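You operate a simulated robot arm through the tools that you are given. There is no shell and no other tool. Be economical: measure what you need, move in short steps, check, and stop when the job is done.

You are at the controls of a simulated robot arm. One attempt, no reset.

## Task
Put the grey pouch on top of the small pressing board.
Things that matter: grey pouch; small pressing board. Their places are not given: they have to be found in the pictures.

The check looks at the end state, three seconds after you hand in, the way a careful person would. Anything else that was tipped, shoved, dropped, spilled or broken makes it a failure.

## Robot
A 7-joint arm with a two-finger parallel gripper, fixed in place. Base frame: the origin is at the foot of the arm, x ahead of it, y to its left, z up; the work surface is at about z = 0. Units: m, degrees, N and s.
With the tool pointing down near the work surface it reaches from about 0.24 to 0.62 m from the base axis. Its first joint turns from -66.0 to 66.0 degrees. Payload 2.6 kg.
The TCP is the grasp point between the finger pads, 0.03 m short of the fingertips. In the tool frame z runs along the fingers and y along their closing line. Largest opening 0.094 m; finger width 0.028, thickness 0.01; the body of the gripper, 0.05 by 0.096 m, starts 0.055 m behind the TCP.
Orientation is told as [roll, pitch, yaw] about the base's x, y, z axes, in that order, counted from this pose: with the fingers straight down and closing along the base's y, the tool's x points along the base's -x, its y along +y and its z along -z.

## Interface
- The arm moves only by the tool arm_command. Its argument "moves" is a list that holds one entry, the list of rows, each a list of 5 numbers: the shift along the base's x, y, z in m, then the turn about the base's z in degrees, then the gripper command, from -1 (shut) to 1 (fully open), values between in proportion. In form: [[[dx, dy, dz, spin, gripper], ...]]. A call has 1 to 20 rows; each row shifts and turns the commanded pose from where the row before left it. Rows are played at 5 a second. More than 0.05 m and 8.6 degrees between two rows, or a gripper value outside its range, and nothing of the call is played. Where a pose cannot be reached the arm comes as near as it can. A force on the tool above 40 N (or 10 N above the force at the start of the call, whichever is more), or a blocked arm, ends the call early, and 0.2 s more pass. The fingers move at their own pace (about 0.072 m/s each) and stop on an object; they squeeze with about 31 N. The grip force told is the motor's: it shows also when the fingers shut on nothing. Time passes only in rows, and 0.2 s behind the last, so rows that do not move let the fingers close. The reply holds the time, the measured pose of the TCP, the force on the tool along the base axes, the opening and the grip force, in the units named above and with some noise, and new pictures: "pictures" is both (left out), scene, wrist or none.
- Cameras (640 x 400 px; columns grow to the right, rows downward): "scene" is fixed at [0.0565, 0.4562, 0.5626]; the picture's right is [-0.49, -0.87, 0.00], its down [-0.51, 0.29, -0.81] and it looks along [0.71, -0.39, -0.59] (base axes); focal length 325 px, centre (320, 200). "wrist" rides on the gripper at [-0.037, 0, -0.058] in the tool frame; the picture's right is [0.00, -1.00, 0.00], its down [0.97, 0.00, -0.24] and it looks along [0.24, 0.00, 0.97] (tool axes); focal length 218 px, centre (320, 200).
- measure_at(camera, pixels): for up to 12 pixels [column, row] of the newest picture of that camera ("zoom" is the newest enlarged one), the place [x, y, z] in the base frame of the surface seen there, good to about 0.002 m. No time passes.
- zoom(camera, box): a new picture of the part [left, top, right, bottom] of that camera's present view, enlarged. No time passes.
- sign_off(): hands the job in; it is judged then, once.

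Keep the steps short. Do not move on a guess: measure, check each grasp and each placing, and mend mistakes. In all there are 60 turns and 120 pictures (those below and enlarged ones count). Leave the gripper open and the arm clear of the work at the hand-in unless told otherwise, and finish with a single line.

The tools are called after "Request:" as name(argument=value, ...) on one line, values as JSON. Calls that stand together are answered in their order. arm_command: Moves the arm, as the interface text tells. Its arguments: {"type":"object","properties":{"moves":{"type":"array"},"pictures":{"type":"string","enum":["both","scene","wrist","none"]}},"required":["moves"]} The other tools are called the same way: measure_at (camera, pixels) gives the place of the surface under pixels of a picture; zoom (camera, box) takes an enlarged picture of a part of a camera's view; sign_off () hands the job in.

At the start:

```text
time: 0.0
tcp_pos: [0.3798, 0.2037, 0.2622]
tool_rot: [0.0, 0.1, 0.1]
wrist_force: [-1.2, -1.3, 0.3]
opening: 0.094
finger_force: 0.1
```

scene: 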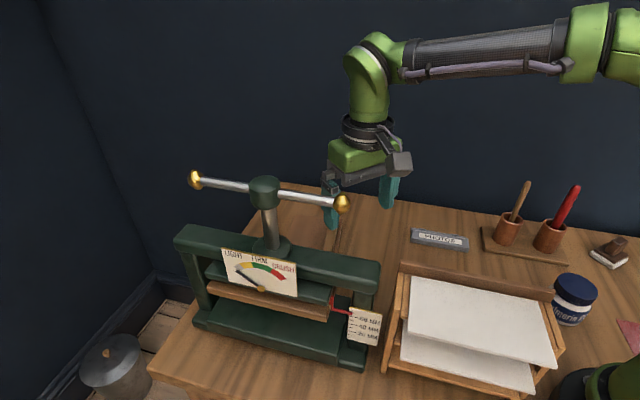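
wrist: 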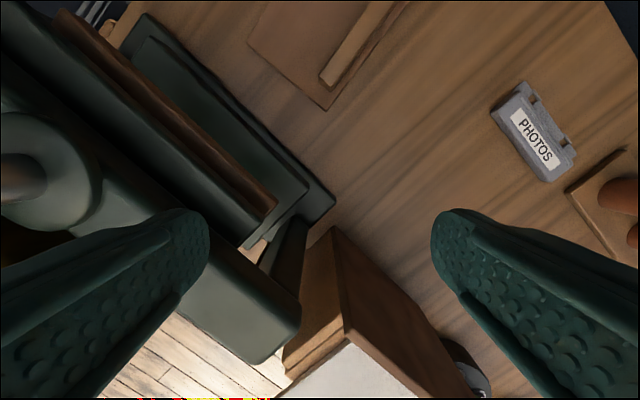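

The grey thing labelled "PHOTOS" at scene (440,239) may be the pouch. There is a flat board behind the press at about scene (300,225). I'll zoom in on both.

Request:
zoom(camera="scene", box=[380, 180, 640, 342])

Request:
zoom(camera="scene", box=[170, 160, 410, 310])

Request:
zoom(camera="wrist", box=[220, 0, 640, 262])

Request:
measure_at(camera="wrist", pixels=[[270, 50], [325, 105], [400, 8], [335, 80], [375, 30], [250, 30], [510, 110], [548, 178], [572, 150], [525, 85], [535, 140], [450, 120]])

```text
2.46 times, centred on (510, 261) of scene
```

zoom: 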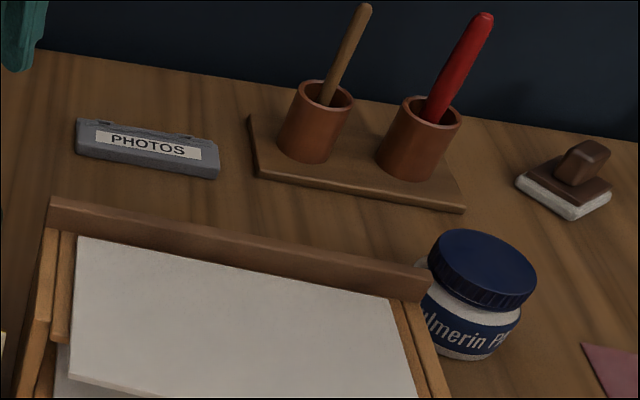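

```text
2.67 times, centred on (290, 235) of scene
```

zoom: 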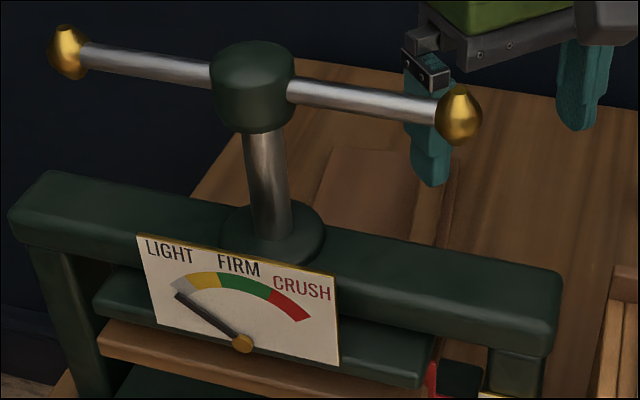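

```text
1.52 times, centred on (430, 131) of wrist
```

zoom: 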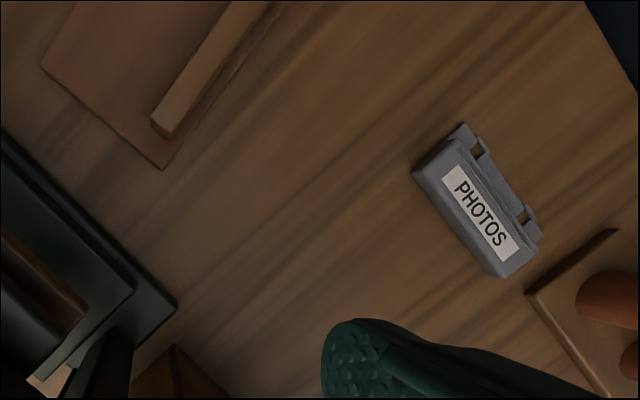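

```text
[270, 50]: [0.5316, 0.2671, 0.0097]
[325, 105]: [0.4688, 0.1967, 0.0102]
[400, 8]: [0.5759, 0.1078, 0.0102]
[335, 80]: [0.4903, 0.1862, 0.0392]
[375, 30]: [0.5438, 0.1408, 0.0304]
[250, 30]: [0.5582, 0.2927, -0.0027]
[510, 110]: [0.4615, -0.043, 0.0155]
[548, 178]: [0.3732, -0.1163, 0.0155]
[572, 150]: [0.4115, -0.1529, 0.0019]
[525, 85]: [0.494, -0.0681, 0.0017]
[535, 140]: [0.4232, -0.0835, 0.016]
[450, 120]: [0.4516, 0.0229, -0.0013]
```

The "PHOTOS" item is rigid and looks hinged, so it may not be a pouch. The scene picture doesn't show the whole table. I'll lift and swing to the right to see the rest.

Request:
arm_command(moves=[[[0, 0, 0.05, 0, 1], [0, 0, 0.05, 0, 1], [-0.02, -0.05, 0.02, 0, 1], [-0.02, -0.05, 0, 0, 1], [-0.02, -0.05, 0, 0, 1], [0, -0.05, 0, 0, 1], [0, -0.05, 0, 0, 1], [0, -0.05, 0, 0, 1], [0, 0, 0, 0, 1]]])

```text
refused: row 3 steps farther than a row can; nothing moved
```

The steps were too long, so I'll shorten them.

Request:
arm_command(moves=[[[0, 0, 0.05, 0, 1], [0, 0, 0.05, 0, 1], [0, -0.045, 0.01, 0, 1], [-0.02, -0.045, 0, 0, 1], [-0.02, -0.045, 0, 0, 1], [0, -0.05, 0, 0, 1], [0, -0.05, 0, 0, 1], [0, -0.05, 0, 0, 1], [0, 0, 0, 0, 1]]])

```text
time: 2.0
tcp_pos: [0.341, -0.0796, 0.373]
tool_rot: [-0.1, -0.1, 0.1]
wrist_force: [0.7, -0.2, 0.1]
opening: 0.0939
finger_force: 0.0
```

scene: 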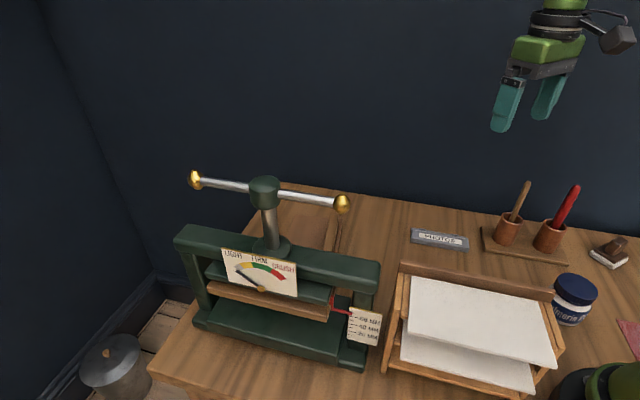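
wrist: 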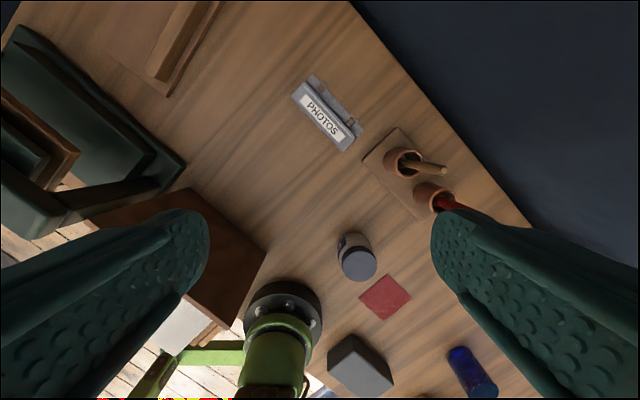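

A grey item at wrist (360,365) and a blue one at (472,372) have come into view. I'll zoom in and measure them.

Request:
zoom(camera="wrist", box=[280, 210, 560, 400])

Request:
measure_at(camera="wrist", pixels=[[345, 337], [393, 380], [375, 360], [335, 368], [470, 365], [385, 297], [358, 265]])

```text
2.11 times, centred on (420, 305) of wrist
```

zoom: 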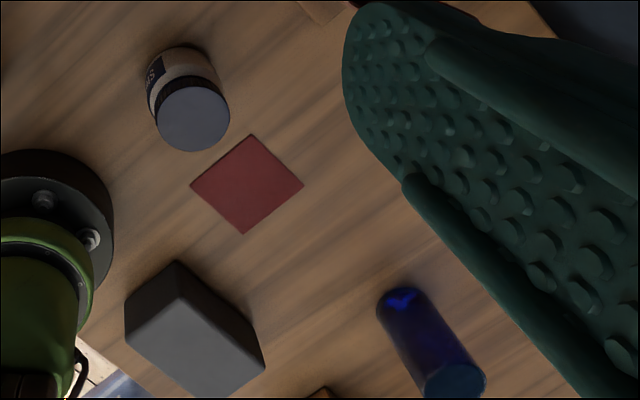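

```text
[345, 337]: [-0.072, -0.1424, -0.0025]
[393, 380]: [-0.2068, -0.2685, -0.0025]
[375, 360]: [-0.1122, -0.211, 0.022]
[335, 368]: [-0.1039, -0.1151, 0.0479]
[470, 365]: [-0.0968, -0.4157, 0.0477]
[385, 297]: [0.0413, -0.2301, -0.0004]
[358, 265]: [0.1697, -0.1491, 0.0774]
```

The grey block behind the base, at about (-0.11, -0.2), is out of reach and looks like a solid block. Before deciding, I'll check the remaining right side and go lower over the PHOTOS item.

Request:
arm_command(moves=[[[0, -0.05, 0, 0, 1], [0, -0.05, 0, 0, 1], [-0.02, -0.045, 0, 0, 1], [-0.02, -0.045, 0, 0, 1], [0, 0, 0, 0, 1]]], pictures="wrist")

```text
time: 3.2
tcp_pos: [0.3011, -0.2719, 0.3711]
tool_rot: [0.0, 0.0, 0.2]
wrist_force: [0.2, 0.6, -0.7]
opening: 0.0938
finger_force: 0.1
```

wrist: 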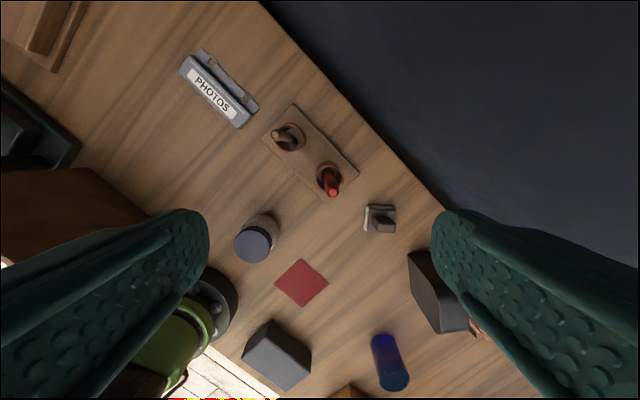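

A second dark item is partly hidden by the finger at (435,290). I'll zoom in and measure it.

Request:
zoom(camera="wrist", box=[220, 190, 540, 400])

Request:
zoom(camera="wrist", box=[140, 20, 300, 140])

Request:
measure_at(camera="wrist", pixels=[[425, 275], [445, 320], [412, 270], [476, 332], [280, 360], [262, 345], [379, 218], [390, 350], [350, 393]])

```text
1.90 times, centred on (380, 295) of wrist
```

zoom: 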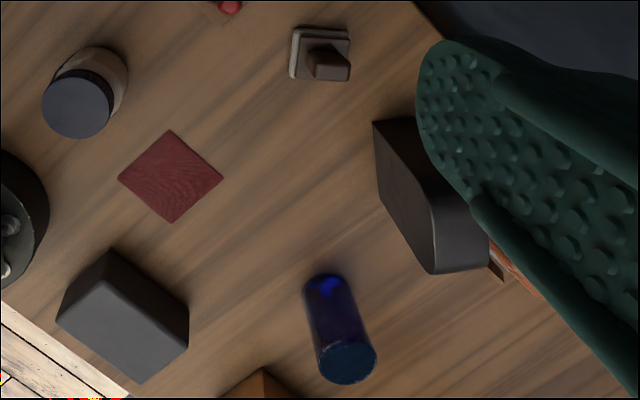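

```text
3.33 times, centred on (220, 80) of wrist
```

zoom: 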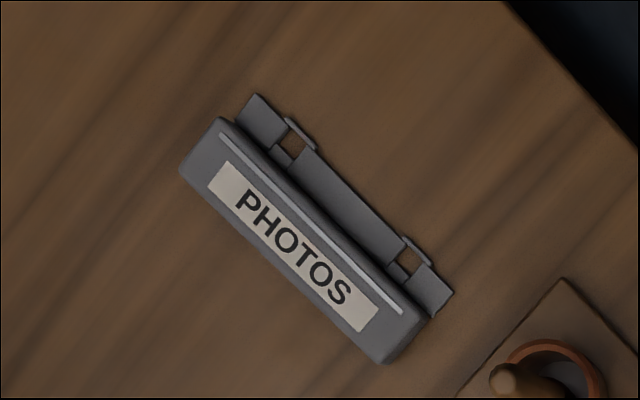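

```text
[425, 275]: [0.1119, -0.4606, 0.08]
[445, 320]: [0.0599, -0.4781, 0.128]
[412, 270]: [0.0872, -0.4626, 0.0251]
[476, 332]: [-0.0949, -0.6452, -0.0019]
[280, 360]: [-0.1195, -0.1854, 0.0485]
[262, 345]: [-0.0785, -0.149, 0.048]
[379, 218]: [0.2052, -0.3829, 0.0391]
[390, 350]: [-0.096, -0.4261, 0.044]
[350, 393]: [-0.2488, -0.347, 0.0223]
```

The PHOTOS item has a zip line, a label and strap loops, so it is the grey pouch. I'll move above it at about (0.42,-0.08) for a closer look.

Request:
arm_command(moves=[[[0.03, 0.04, 0, 0, 1], [0.03, 0.04, 0, 0, 1], [0.03, 0.04, 0, 0, 1], [0.03, 0.04, 0, 0, 1], [0, 0.03, -0.03, 0, 1], [0, 0, -0.05, 0, 1], [0, 0, -0.04, 0, 1], [0, 0, 0, 0, 1]]], pictures="wrist")

```text
time: 5.0
tcp_pos: [0.4213, -0.0799, 0.2525]
tool_rot: [0.0, 0.0, 0.0]
wrist_force: [-0.4, -0.6, 0.4]
opening: 0.094
finger_force: 0.1
```

wrist: 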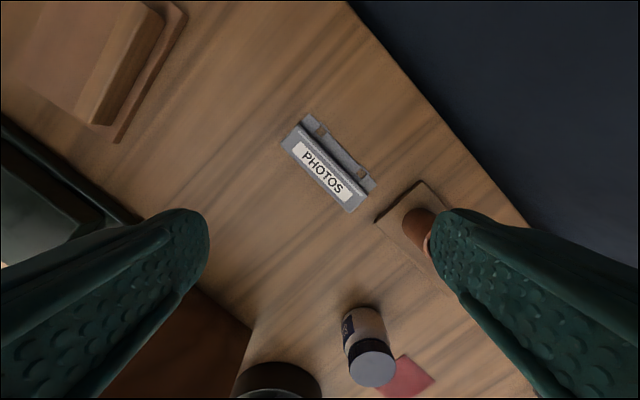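

The pouch is in clear view. I'll zoom in on it and on the board, and measure their corners.

Request:
zoom(camera="wrist", box=[260, 100, 420, 220])

Request:
measure_at(camera="wrist", pixels=[[284, 144], [297, 128], [347, 209], [363, 196], [305, 118], [373, 187], [320, 172], [340, 160], [325, 168], [298, 160], [345, 150], [380, 215]])

Request:
measure_at(camera="wrist", pixels=[[114, 140], [184, 15], [90, 90], [100, 124], [160, 22], [130, 80], [60, 60], [20, 80], [100, 20], [140, 60]])

Request:
zoom(camera="wrist", box=[0, 0, 240, 150])

```text
3.33 times, centred on (340, 160) of wrist
```

zoom: 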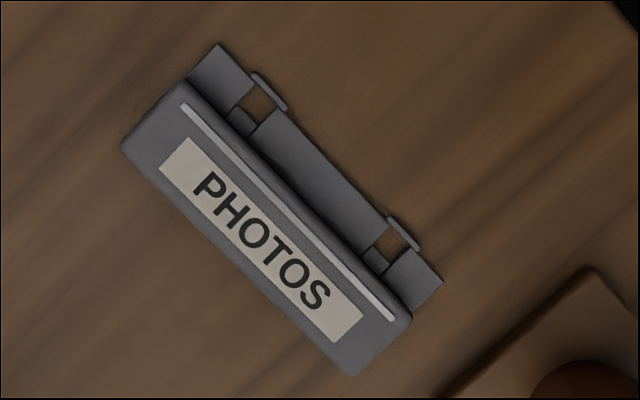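

```text
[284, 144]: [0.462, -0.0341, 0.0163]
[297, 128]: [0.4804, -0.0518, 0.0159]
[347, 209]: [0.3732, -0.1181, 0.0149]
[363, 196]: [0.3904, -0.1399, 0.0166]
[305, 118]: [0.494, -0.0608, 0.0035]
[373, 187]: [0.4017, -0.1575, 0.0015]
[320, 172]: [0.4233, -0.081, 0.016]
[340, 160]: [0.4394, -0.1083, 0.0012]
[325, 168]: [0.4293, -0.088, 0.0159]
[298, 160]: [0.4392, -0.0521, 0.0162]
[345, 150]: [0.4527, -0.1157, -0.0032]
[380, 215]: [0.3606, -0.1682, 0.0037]
```

```text
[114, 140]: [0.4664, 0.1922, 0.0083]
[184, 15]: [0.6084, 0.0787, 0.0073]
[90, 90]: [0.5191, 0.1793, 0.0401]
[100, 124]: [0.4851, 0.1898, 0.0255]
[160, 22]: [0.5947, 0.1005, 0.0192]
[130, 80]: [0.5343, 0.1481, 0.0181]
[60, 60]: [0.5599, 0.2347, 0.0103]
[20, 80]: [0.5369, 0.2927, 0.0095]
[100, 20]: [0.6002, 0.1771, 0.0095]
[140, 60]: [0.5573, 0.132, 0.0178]
```

```text
2.67 times, centred on (120, 75) of wrist
```

zoom: 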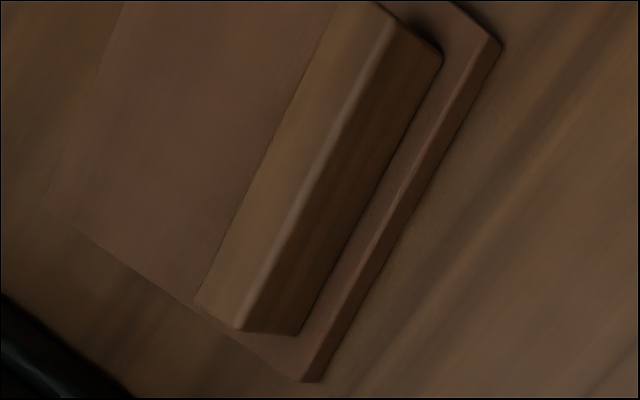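

The pouch top is at z≈0.016, with the body running along (-0.75,-0.66), about 0.12 long and 0.025 wide. The board behind the press is about 0.01 thick and carries a raised bar. I'll look at that board from above before grasping anything.

Request:
arm_command(moves=[[[0, 0.03, 0.04, 0, 1], [0.01, 0.045, 0, 0, 1], [0.01, 0.045, 0, 0, 1], [0.01, 0.045, 0, 0, 1], [0.01, 0.045, 0, 0, 1], [0.01, 0.03, 0, 0, 1], [0, 0, 0, 0, 1]]])

```text
time: 6.6
tcp_pos: [0.4714, 0.1571, 0.2924]
tool_rot: [0.0, -0.1, -0.1]
wrist_force: [-0.7, 0.3, 0.1]
opening: 0.0939
finger_force: 0.1
```

scene: 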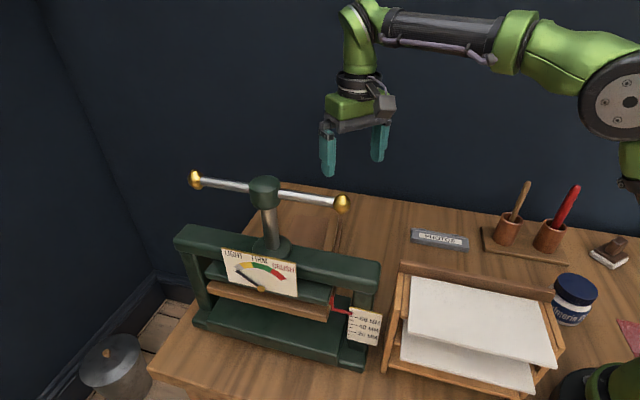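
wrist: 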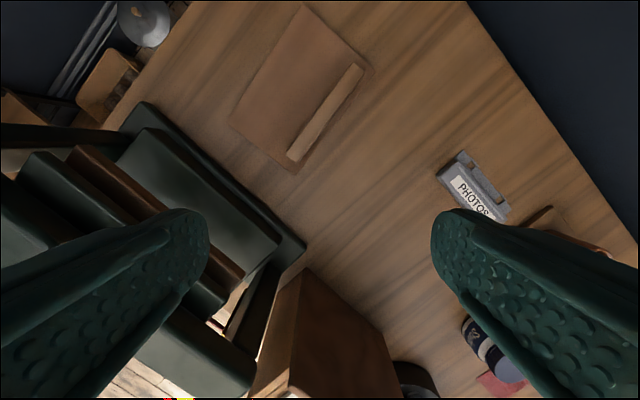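

A thin board with a grip bar along one side shows at wrist (300,90). I'll zoom there, and also on the objects at the upper left.

Request:
zoom(camera="wrist", box=[210, 0, 400, 180])

Request:
zoom(camera="wrist", box=[0, 0, 300, 340])

Request:
measure_at(camera="wrist", pixels=[[303, 8], [370, 70], [232, 120], [292, 172], [290, 80], [356, 66], [294, 156], [325, 110], [320, 110], [335, 118], [105, 85], [270, 100]])

Request:
measure_at(camera="scene", pixels=[[343, 203], [196, 180], [265, 188], [280, 215], [320, 225], [515, 188], [574, 192], [510, 225], [484, 240]])

```text
2.22 times, centred on (305, 90) of wrist
```

zoom: 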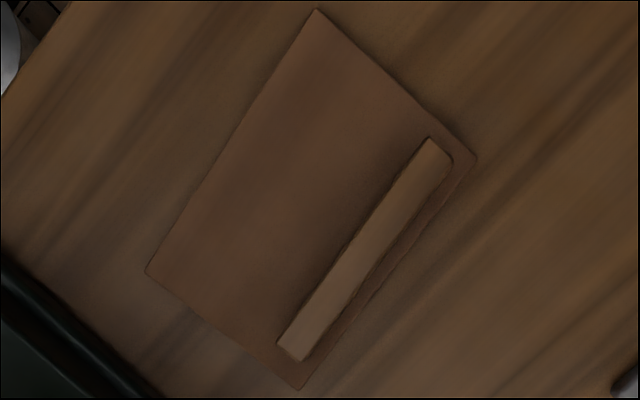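

```text
1.18 times, centred on (150, 170) of wrist
```

zoom: 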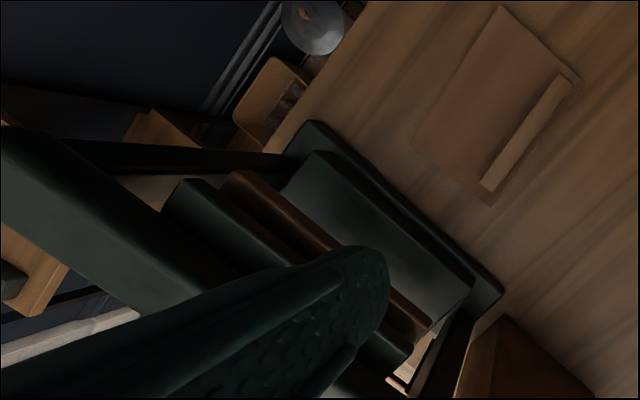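

```text
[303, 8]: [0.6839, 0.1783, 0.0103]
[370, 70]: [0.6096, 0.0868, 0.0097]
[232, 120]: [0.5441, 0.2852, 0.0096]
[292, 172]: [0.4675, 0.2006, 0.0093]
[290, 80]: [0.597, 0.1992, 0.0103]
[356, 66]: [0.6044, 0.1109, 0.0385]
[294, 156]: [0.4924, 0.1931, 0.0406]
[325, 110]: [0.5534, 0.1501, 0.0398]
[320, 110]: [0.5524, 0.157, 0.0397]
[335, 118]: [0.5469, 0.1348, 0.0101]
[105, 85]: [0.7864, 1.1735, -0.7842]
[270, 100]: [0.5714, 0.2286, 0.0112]
```

```text
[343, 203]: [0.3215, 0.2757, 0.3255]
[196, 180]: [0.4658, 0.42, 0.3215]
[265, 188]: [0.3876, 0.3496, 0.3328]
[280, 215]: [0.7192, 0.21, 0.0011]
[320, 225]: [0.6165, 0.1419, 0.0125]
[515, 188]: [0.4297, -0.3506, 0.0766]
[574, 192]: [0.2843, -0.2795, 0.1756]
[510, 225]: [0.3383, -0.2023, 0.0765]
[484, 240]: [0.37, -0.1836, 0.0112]
```

This is the small pressing board, with its top at z≈0.010. Its long axis lies at about -38.5°, and the grip bar runs along the edge nearest the pen stand. The free area beside the bar is about 0.086 × 0.176, and the pouch, about 0.045 × 0.125 with its flap, fits once turned by about -82°.

I'll go above the pouch at (0.4265,-0.086) and turn +43.9° so the fingers close across its narrow body.

Request:
arm_command(moves=[[[-0.01, -0.045, 0, 7.3, 0.3], [-0.01, -0.045, 0, 7.3, 0.3], [-0.01, -0.045, 0, 7.3, 0.3], [-0.01, -0.045, 0, 7.3, 0.3], [-0.005, -0.045, 0, 7.3, 0.3], [0, -0.018, -0.03, 7.4, 0.3], [0, 0, -0.05, 0, 0.1], [0, 0, -0.05, 0, 0.1], [0, 0, 0, 0, 0.1]]])

```text
time: 8.6
tcp_pos: [0.4271, -0.0875, 0.1604]
tool_rot: [0.0, 0.0, 44.0]
wrist_force: [0.1, 0.6, -0.3]
opening: 0.0519
finger_force: 0.1
```

scene: 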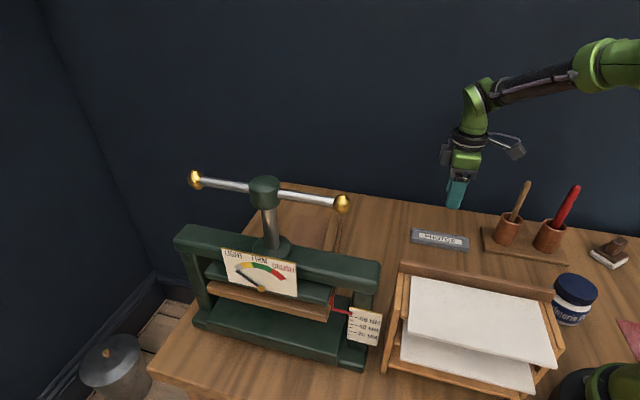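
wrist: 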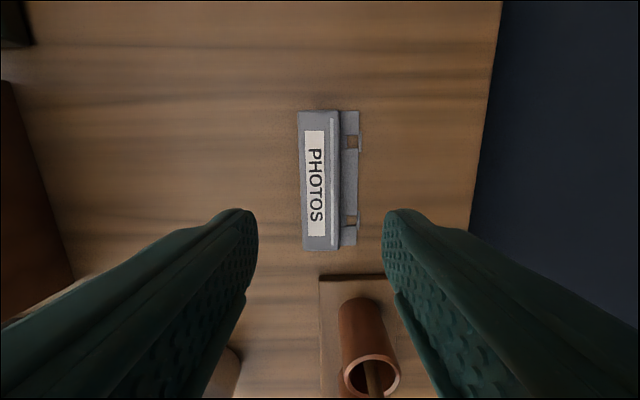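

The pouch is aligned, with its body centre at column 319. Next I'll check how much room there is to the pot and brush and to the body edges.

Request:
measure_at(camera="wrist", pixels=[[365, 358], [345, 310], [378, 385], [303, 180], [336, 180], [342, 180], [355, 180], [320, 115], [320, 245], [353, 218]])

Request:
measure_at(camera="scene", pixels=[[527, 184], [520, 200], [513, 216]])

```text
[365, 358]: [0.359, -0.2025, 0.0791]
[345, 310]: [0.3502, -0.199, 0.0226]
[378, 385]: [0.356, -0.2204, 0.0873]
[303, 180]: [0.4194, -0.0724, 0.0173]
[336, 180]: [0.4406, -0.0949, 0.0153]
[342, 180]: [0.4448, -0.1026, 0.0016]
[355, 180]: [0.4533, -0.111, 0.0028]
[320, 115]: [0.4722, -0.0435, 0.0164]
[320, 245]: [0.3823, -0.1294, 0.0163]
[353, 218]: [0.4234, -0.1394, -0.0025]
```

```text
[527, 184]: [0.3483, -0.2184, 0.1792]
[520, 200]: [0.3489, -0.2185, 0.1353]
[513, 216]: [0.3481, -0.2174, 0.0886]
```

The brush is upright and 0.15 m away. The pouch body is 0.033 wide and the fingers stand 0.052 apart. I'll go down to TCP z≈0.037, leaving the tips just above the flap.

Request:
arm_command(moves=[[[0, 0.001, -0.04, 0, 0.1], [0, 0, -0.04, 0, 0.1], [0, 0, -0.025, 0, 0.1], [0, 0, -0.018, 0, 0.1], [0, 0, 0, 0, 0.1]]])

```text
time: 9.8
tcp_pos: [0.4249, -0.0846, 0.0393]
tool_rot: [-0.1, 0.1, 43.9]
wrist_force: [0.6, 0.3, -0.4]
opening: 0.0518
finger_force: 0.1
```

scene: 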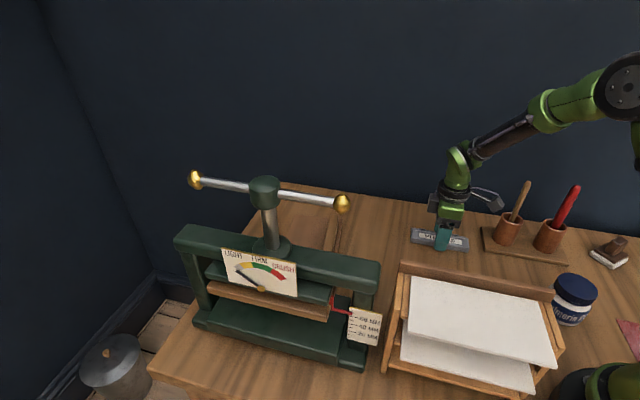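
wrist: 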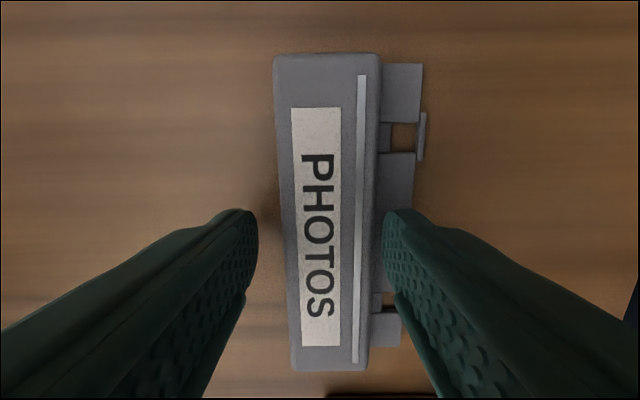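

The fingers straddle the body, which sits about 3 mm to the right of centre. I'll shift over, go 2.5 mm lower and close.

Request:
arm_command(moves=[[[0.002, -0.0025, -0.0025, 0, 0.1], [0, 0, 0, 0, -0.3], [0, 0, 0, 0, -1], [0, 0, 0, 0, -1], [0, 0, 0, 0, -1]]], pictures="wrist")

```text
time: 11.0
tcp_pos: [0.4262, -0.0873, 0.0383]
tool_rot: [0.0, -0.1, 43.8]
wrist_force: [0.7, -0.9, 3.1]
opening: 0.0371
finger_force: 31.4
```

wrist: 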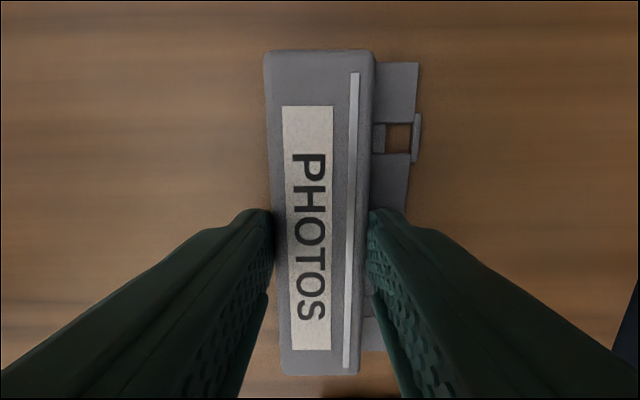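

The grip holds at an opening of 0.037 and 31 N. I'll lift gently and check.

Request:
arm_command(moves=[[[0, 0, 0.02, 0, -1], [0, 0, 0.03, 0, -1], [0, 0, 0.04, 0, -1], [0, 0, 0, 0, -1]]])

```text
time: 12.0
tcp_pos: [0.4273, -0.0861, 0.128]
tool_rot: [0.0, 0.0, 44.0]
wrist_force: [-0.9, 0.7, -1.9]
opening: 0.0371
finger_force: 31.5
```

scene: 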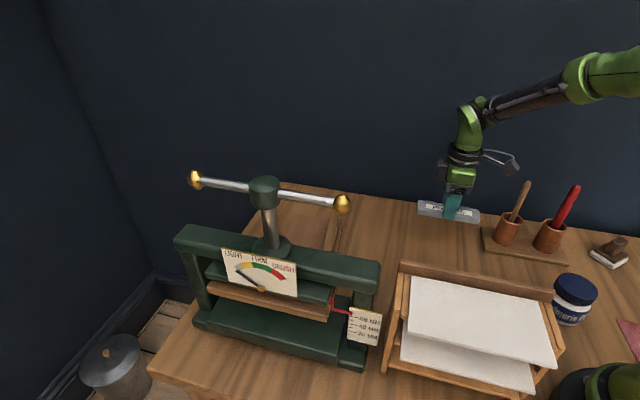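
wrist: 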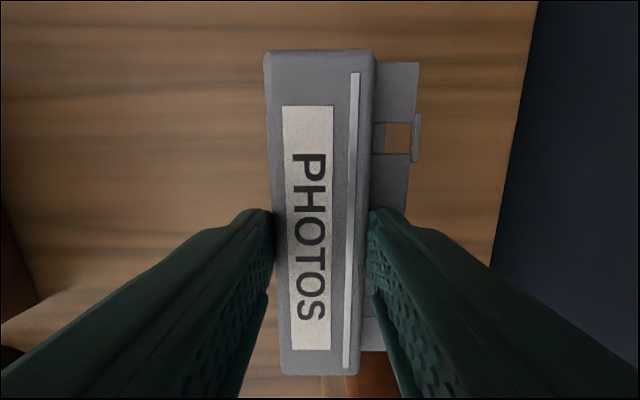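

The pouch is held level. Next I'll raise it, turn it -82.4° and carry it above the board's free area at about (0.564,0.208).

Request:
arm_command(moves=[[[0, 0, 0.04, 0, -1], [0, 0.02, 0.03, 0, -1], [0.0125, 0.025, 0, -7.5, -1], [0.0125, 0.025, 0, -7.5, -1], [0.0125, 0.025, 0, -7.5, -1], [0.0125, 0.025, 0, -7.5, -1], [0.0125, 0.025, 0, -7.5, -1], [0.0125, 0.025, 0, -7.5, -1], [0.0125, 0.025, 0, -7.5, -1], [0.0125, 0.025, 0, -7.5, -1], [0.0125, 0.025, 0, -7.5, -1], [0.0125, 0.025, 0, -7.5, -1], [0.012, 0.024, 0, -7.4, -1], [0, 0, 0, 0, -1]]])

```text
time: 15.0
tcp_pos: [0.5562, 0.2148, 0.193]
tool_rot: [0.0, -0.1, -38.5]
wrist_force: [-0.4, -0.2, -0.7]
opening: 0.0373
finger_force: 31.0
out of reach, approached as far as the arm can: row 13
```

scene: 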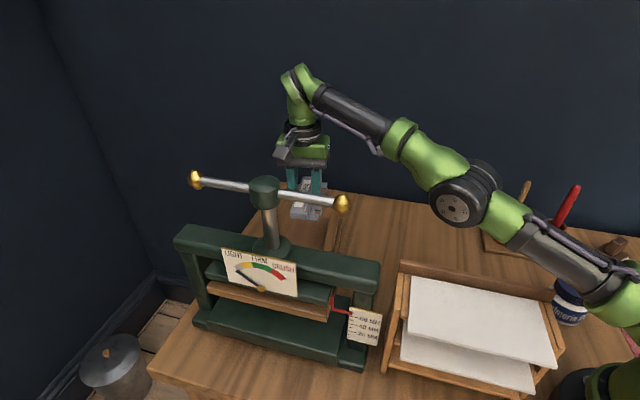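
wrist: 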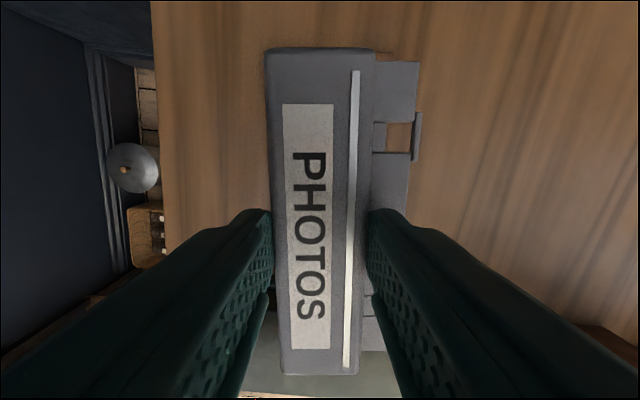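

The arm stopped slightly short, at (0.556,0.215). Before descending I'll measure the press parts nearest the pouch, which show at the bottom of the wrist picture.

Request:
measure_at(camera="wrist", pixels=[[265, 350], [260, 385], [385, 375], [320, 385], [378, 356], [383, 55], [330, 368], [270, 395], [345, 398], [320, 55]])

Request:
zoom(camera="wrist", box=[200, 250, 440, 400])

Request:
measure_at(camera="scene", pixels=[[370, 262], [340, 250], [300, 245], [378, 272], [190, 228], [300, 211], [315, 211]])

```text
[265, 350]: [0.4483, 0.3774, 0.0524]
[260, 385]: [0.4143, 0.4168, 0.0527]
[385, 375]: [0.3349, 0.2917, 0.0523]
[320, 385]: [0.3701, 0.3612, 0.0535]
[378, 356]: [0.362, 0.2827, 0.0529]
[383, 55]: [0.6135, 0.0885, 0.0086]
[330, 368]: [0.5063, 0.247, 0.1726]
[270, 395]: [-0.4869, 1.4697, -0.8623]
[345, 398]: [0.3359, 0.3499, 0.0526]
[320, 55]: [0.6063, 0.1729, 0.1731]
```

```text
2.67 times, centred on (320, 325) of wrist
```

zoom: 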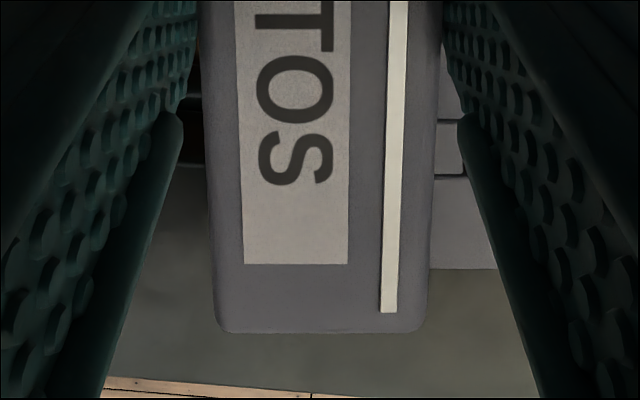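

```text
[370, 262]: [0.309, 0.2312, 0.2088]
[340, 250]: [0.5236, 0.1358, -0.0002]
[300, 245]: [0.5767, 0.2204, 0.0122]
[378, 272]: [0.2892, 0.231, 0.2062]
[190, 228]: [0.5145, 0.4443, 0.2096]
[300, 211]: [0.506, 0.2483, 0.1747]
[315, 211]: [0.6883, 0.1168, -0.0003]
```

The pouch is well clear of the press, whose beam is about 0.15 m away. It now spans 0.00–0.124 m along the board's 0.176 m length, so I want it about 15 mm further along. I'll go down to TCP z≈0.095, with the pouch bottom still above the bar, and then shift outward.

Request:
arm_command(moves=[[[0, 0, -0.04, 0, -1], [0, 0, -0.04, 0, -1], [0.004, 0, -0.02, 0, -1], [0, 0, 0, 0, -1]]])

```text
time: 16.0
tcp_pos: [0.5629, 0.2122, 0.0944]
tool_rot: [0.1, 0.0, -38.6]
wrist_force: [0.3, 0.4, -0.4]
opening: 0.0373
finger_force: 31.3
```

scene: 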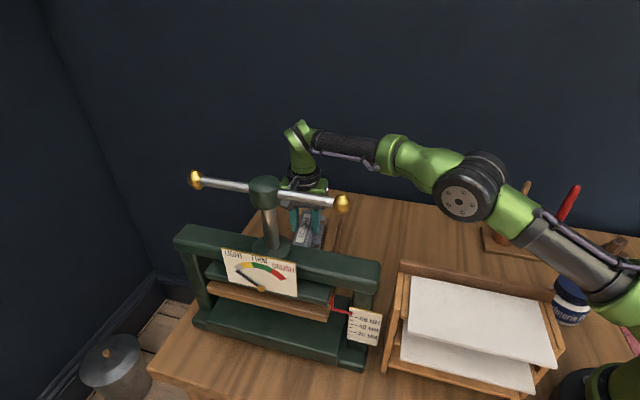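
wrist: 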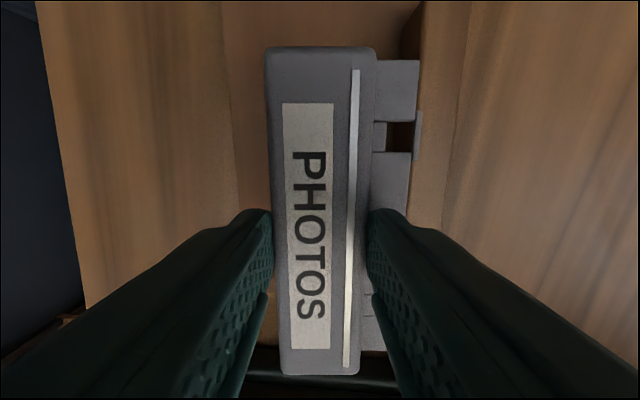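

The bar shows just right of the flap at column ~425. I'll measure the bar's inner edge, the flap edge and the board edges.

Request:
measure_at(camera="wrist", pixels=[[428, 15], [424, 60], [418, 120], [412, 62], [404, 30], [225, 20], [240, 150], [410, 195], [450, 100], [395, 40]])

Request:
zoom(camera="wrist", box=[200, 0, 500, 200])

```text
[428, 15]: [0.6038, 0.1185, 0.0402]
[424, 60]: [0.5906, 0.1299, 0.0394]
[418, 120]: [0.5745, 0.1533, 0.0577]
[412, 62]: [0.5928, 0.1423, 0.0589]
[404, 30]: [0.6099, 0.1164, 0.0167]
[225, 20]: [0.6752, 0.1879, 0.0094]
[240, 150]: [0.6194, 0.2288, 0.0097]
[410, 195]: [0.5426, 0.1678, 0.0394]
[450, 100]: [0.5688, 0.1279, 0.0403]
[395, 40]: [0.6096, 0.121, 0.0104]
```

```text
2.00 times, centred on (350, 100) of wrist
```

zoom: 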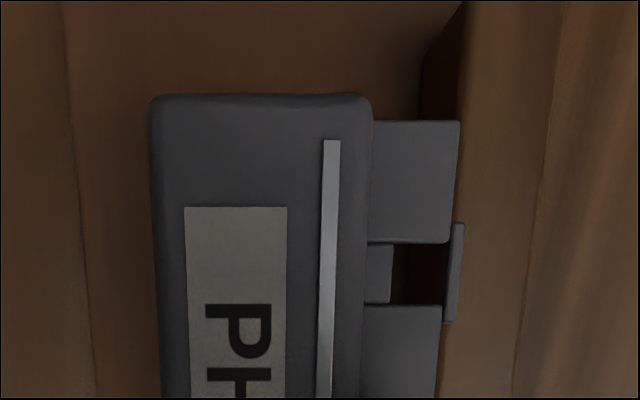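

The flap edge clears the bar by about 7 mm and there is about 31 mm spare on the far side. I'll shift about 10 mm away from the bar and 12 mm along the board, then lower.

Request:
arm_command(moves=[[[0.008, 0, 0, 0, -1], [0.007, 0.0005, -0.01, 0, -1], [0, 0, -0.01, 0, -1], [0, 0, 0, 0, -1]]], pictures="wrist")

```text
time: 17.0
tcp_pos: [0.5776, 0.2121, 0.0751]
tool_rot: [0.0, -0.1, -38.6]
wrist_force: [-0.3, -0.9, -1.6]
opening: 0.0372
finger_force: 31.2
```

wrist: 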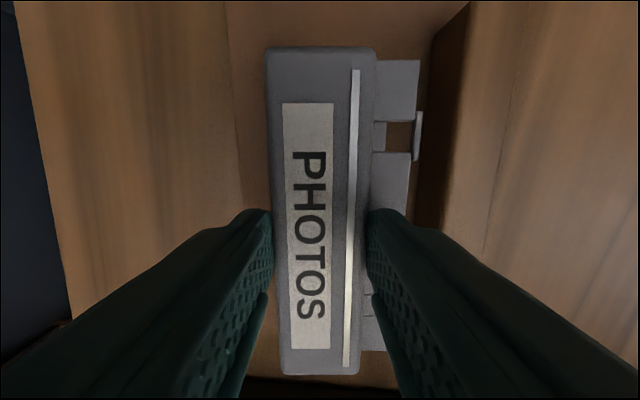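

The gap to the bar is now good and the pose was reached. I'll lower to TCP z≈0.050 in small steps, where contact is expected at about 0.0485.

Request:
arm_command(moves=[[[0, 0, -0.012, 0, -1], [0, 0, -0.008, 0, -1], [0, 0, -0.005, 0, -1], [0, 0, -0.002, 0, -1], [0, 0, 0, 0, -1]]])

```text
time: 18.2
tcp_pos: [0.5764, 0.2121, 0.05]
tool_rot: [0.1, -0.1, -38.5]
wrist_force: [-2.8, -3.1, 11.1]
opening: 0.0371
finger_force: 31.1
```

scene: 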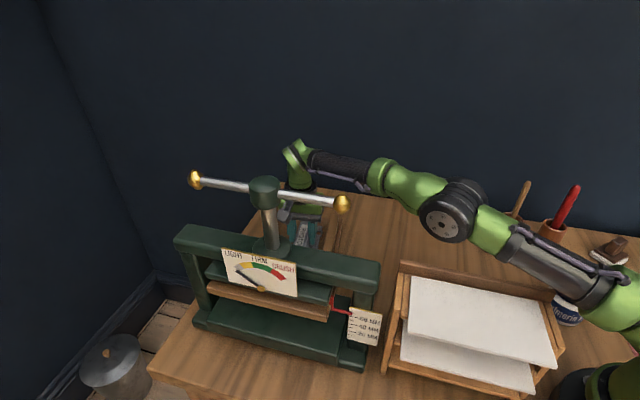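
wrist: 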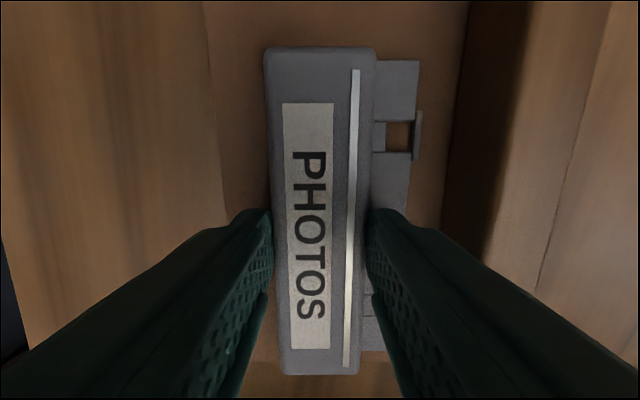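

The pouch is resting on the board with 11 N of contact, well inside the edges. I'll ease up 1 mm, open to only about 0.055 so the fingers stay off the bar, and then lift.

Request:
arm_command(moves=[[[0, 0, 0.001, 0, -1], [0, 0, 0, 0, 0.1], [0, 0, 0, 0, 0.17], [0, 0, 0, 0, 0.17]]], pictures="wrist")

Request:
arm_command(moves=[[[0, 0, 0.02, 0, 0.17], [0, 0, 0.03, 0, 0.17], [0, 0, 0.03, 0, 0.17], [-0.02, -0.01, 0.04, 0, 0.17], [0, 0, 0.0, 0, 0.17]]])

```text
time: 19.2
tcp_pos: [0.576, 0.2124, 0.0492]
tool_rot: [-0.1, 0.0, -38.5]
wrist_force: [-0.9, 0.4, -0.2]
opening: 0.0548
finger_force: 0.0
```

wrist: 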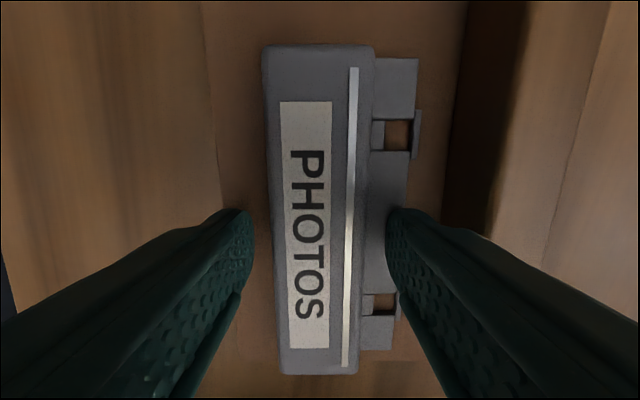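

```text
time: 20.4
tcp_pos: [0.5537, 0.2057, 0.1672]
tool_rot: [0.0, 0.0, -38.5]
wrist_force: [-0.1, -0.3, 0.6]
opening: 0.055
finger_force: 0.3
out of reach, approached as far as the arm can: row 3
```

scene: 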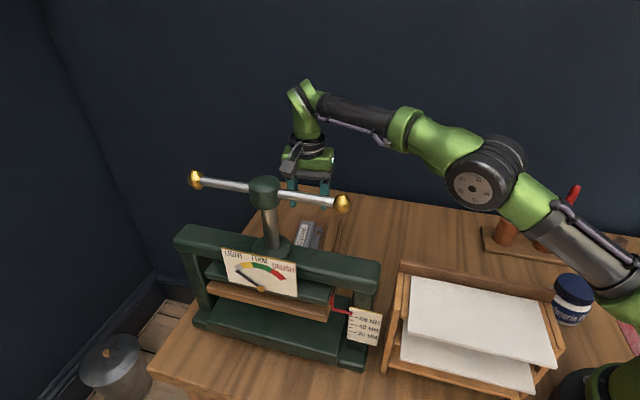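
wrist: 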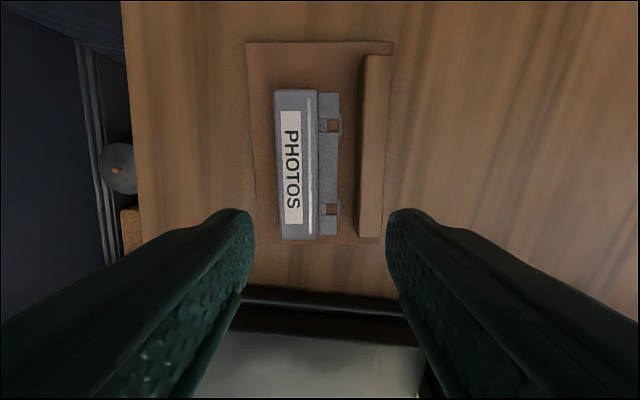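

The pouch lies flat and wholly within the board beside the bar, and the board hasn't moved. I'll back the arm off up and to the right, with the gripper fully open.

Request:
arm_command(moves=[[[-0.02, -0.03, 0.03, 0, 1], [-0.02, -0.03, 0.03, 0, 1], [-0.02, -0.03, 0.03, 0, 1], [-0.02, -0.04, 0.02, 0, 1], [-0.02, -0.04, 0, 0, 1], [0, 0, 0, 0, 1]]])

```text
time: 21.8
tcp_pos: [0.4535, 0.0353, 0.2771]
tool_rot: [0.0, 0.1, -38.4]
wrist_force: [0.0, -0.7, -1.1]
opening: 0.0938
finger_force: 0.0
```

scene: 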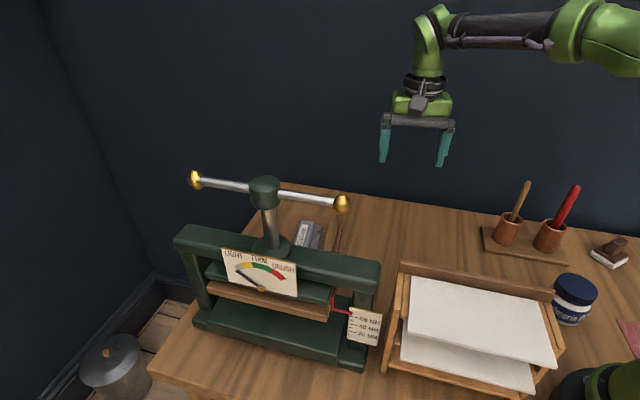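
wrist: 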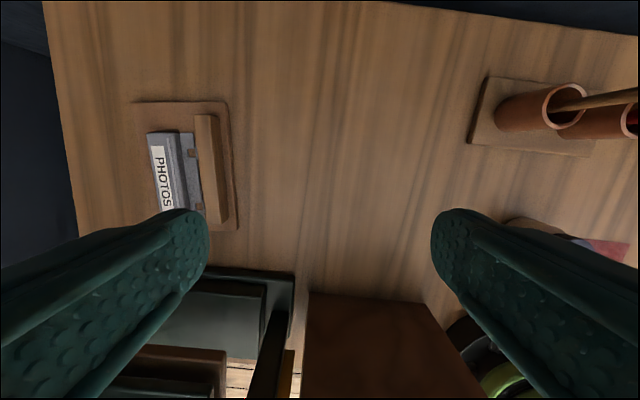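

The pouch is on the board, nothing else has moved, the gripper is open and the arm is clear. I'll hand in now.

Request:
sign_off()

```text
The job is handed in.
```

The grey pouch (the one labelled "PHOTOS") is lying flat on the small pressing board behind the press, with nothing else disturbed, the gripper open and the arm clear.
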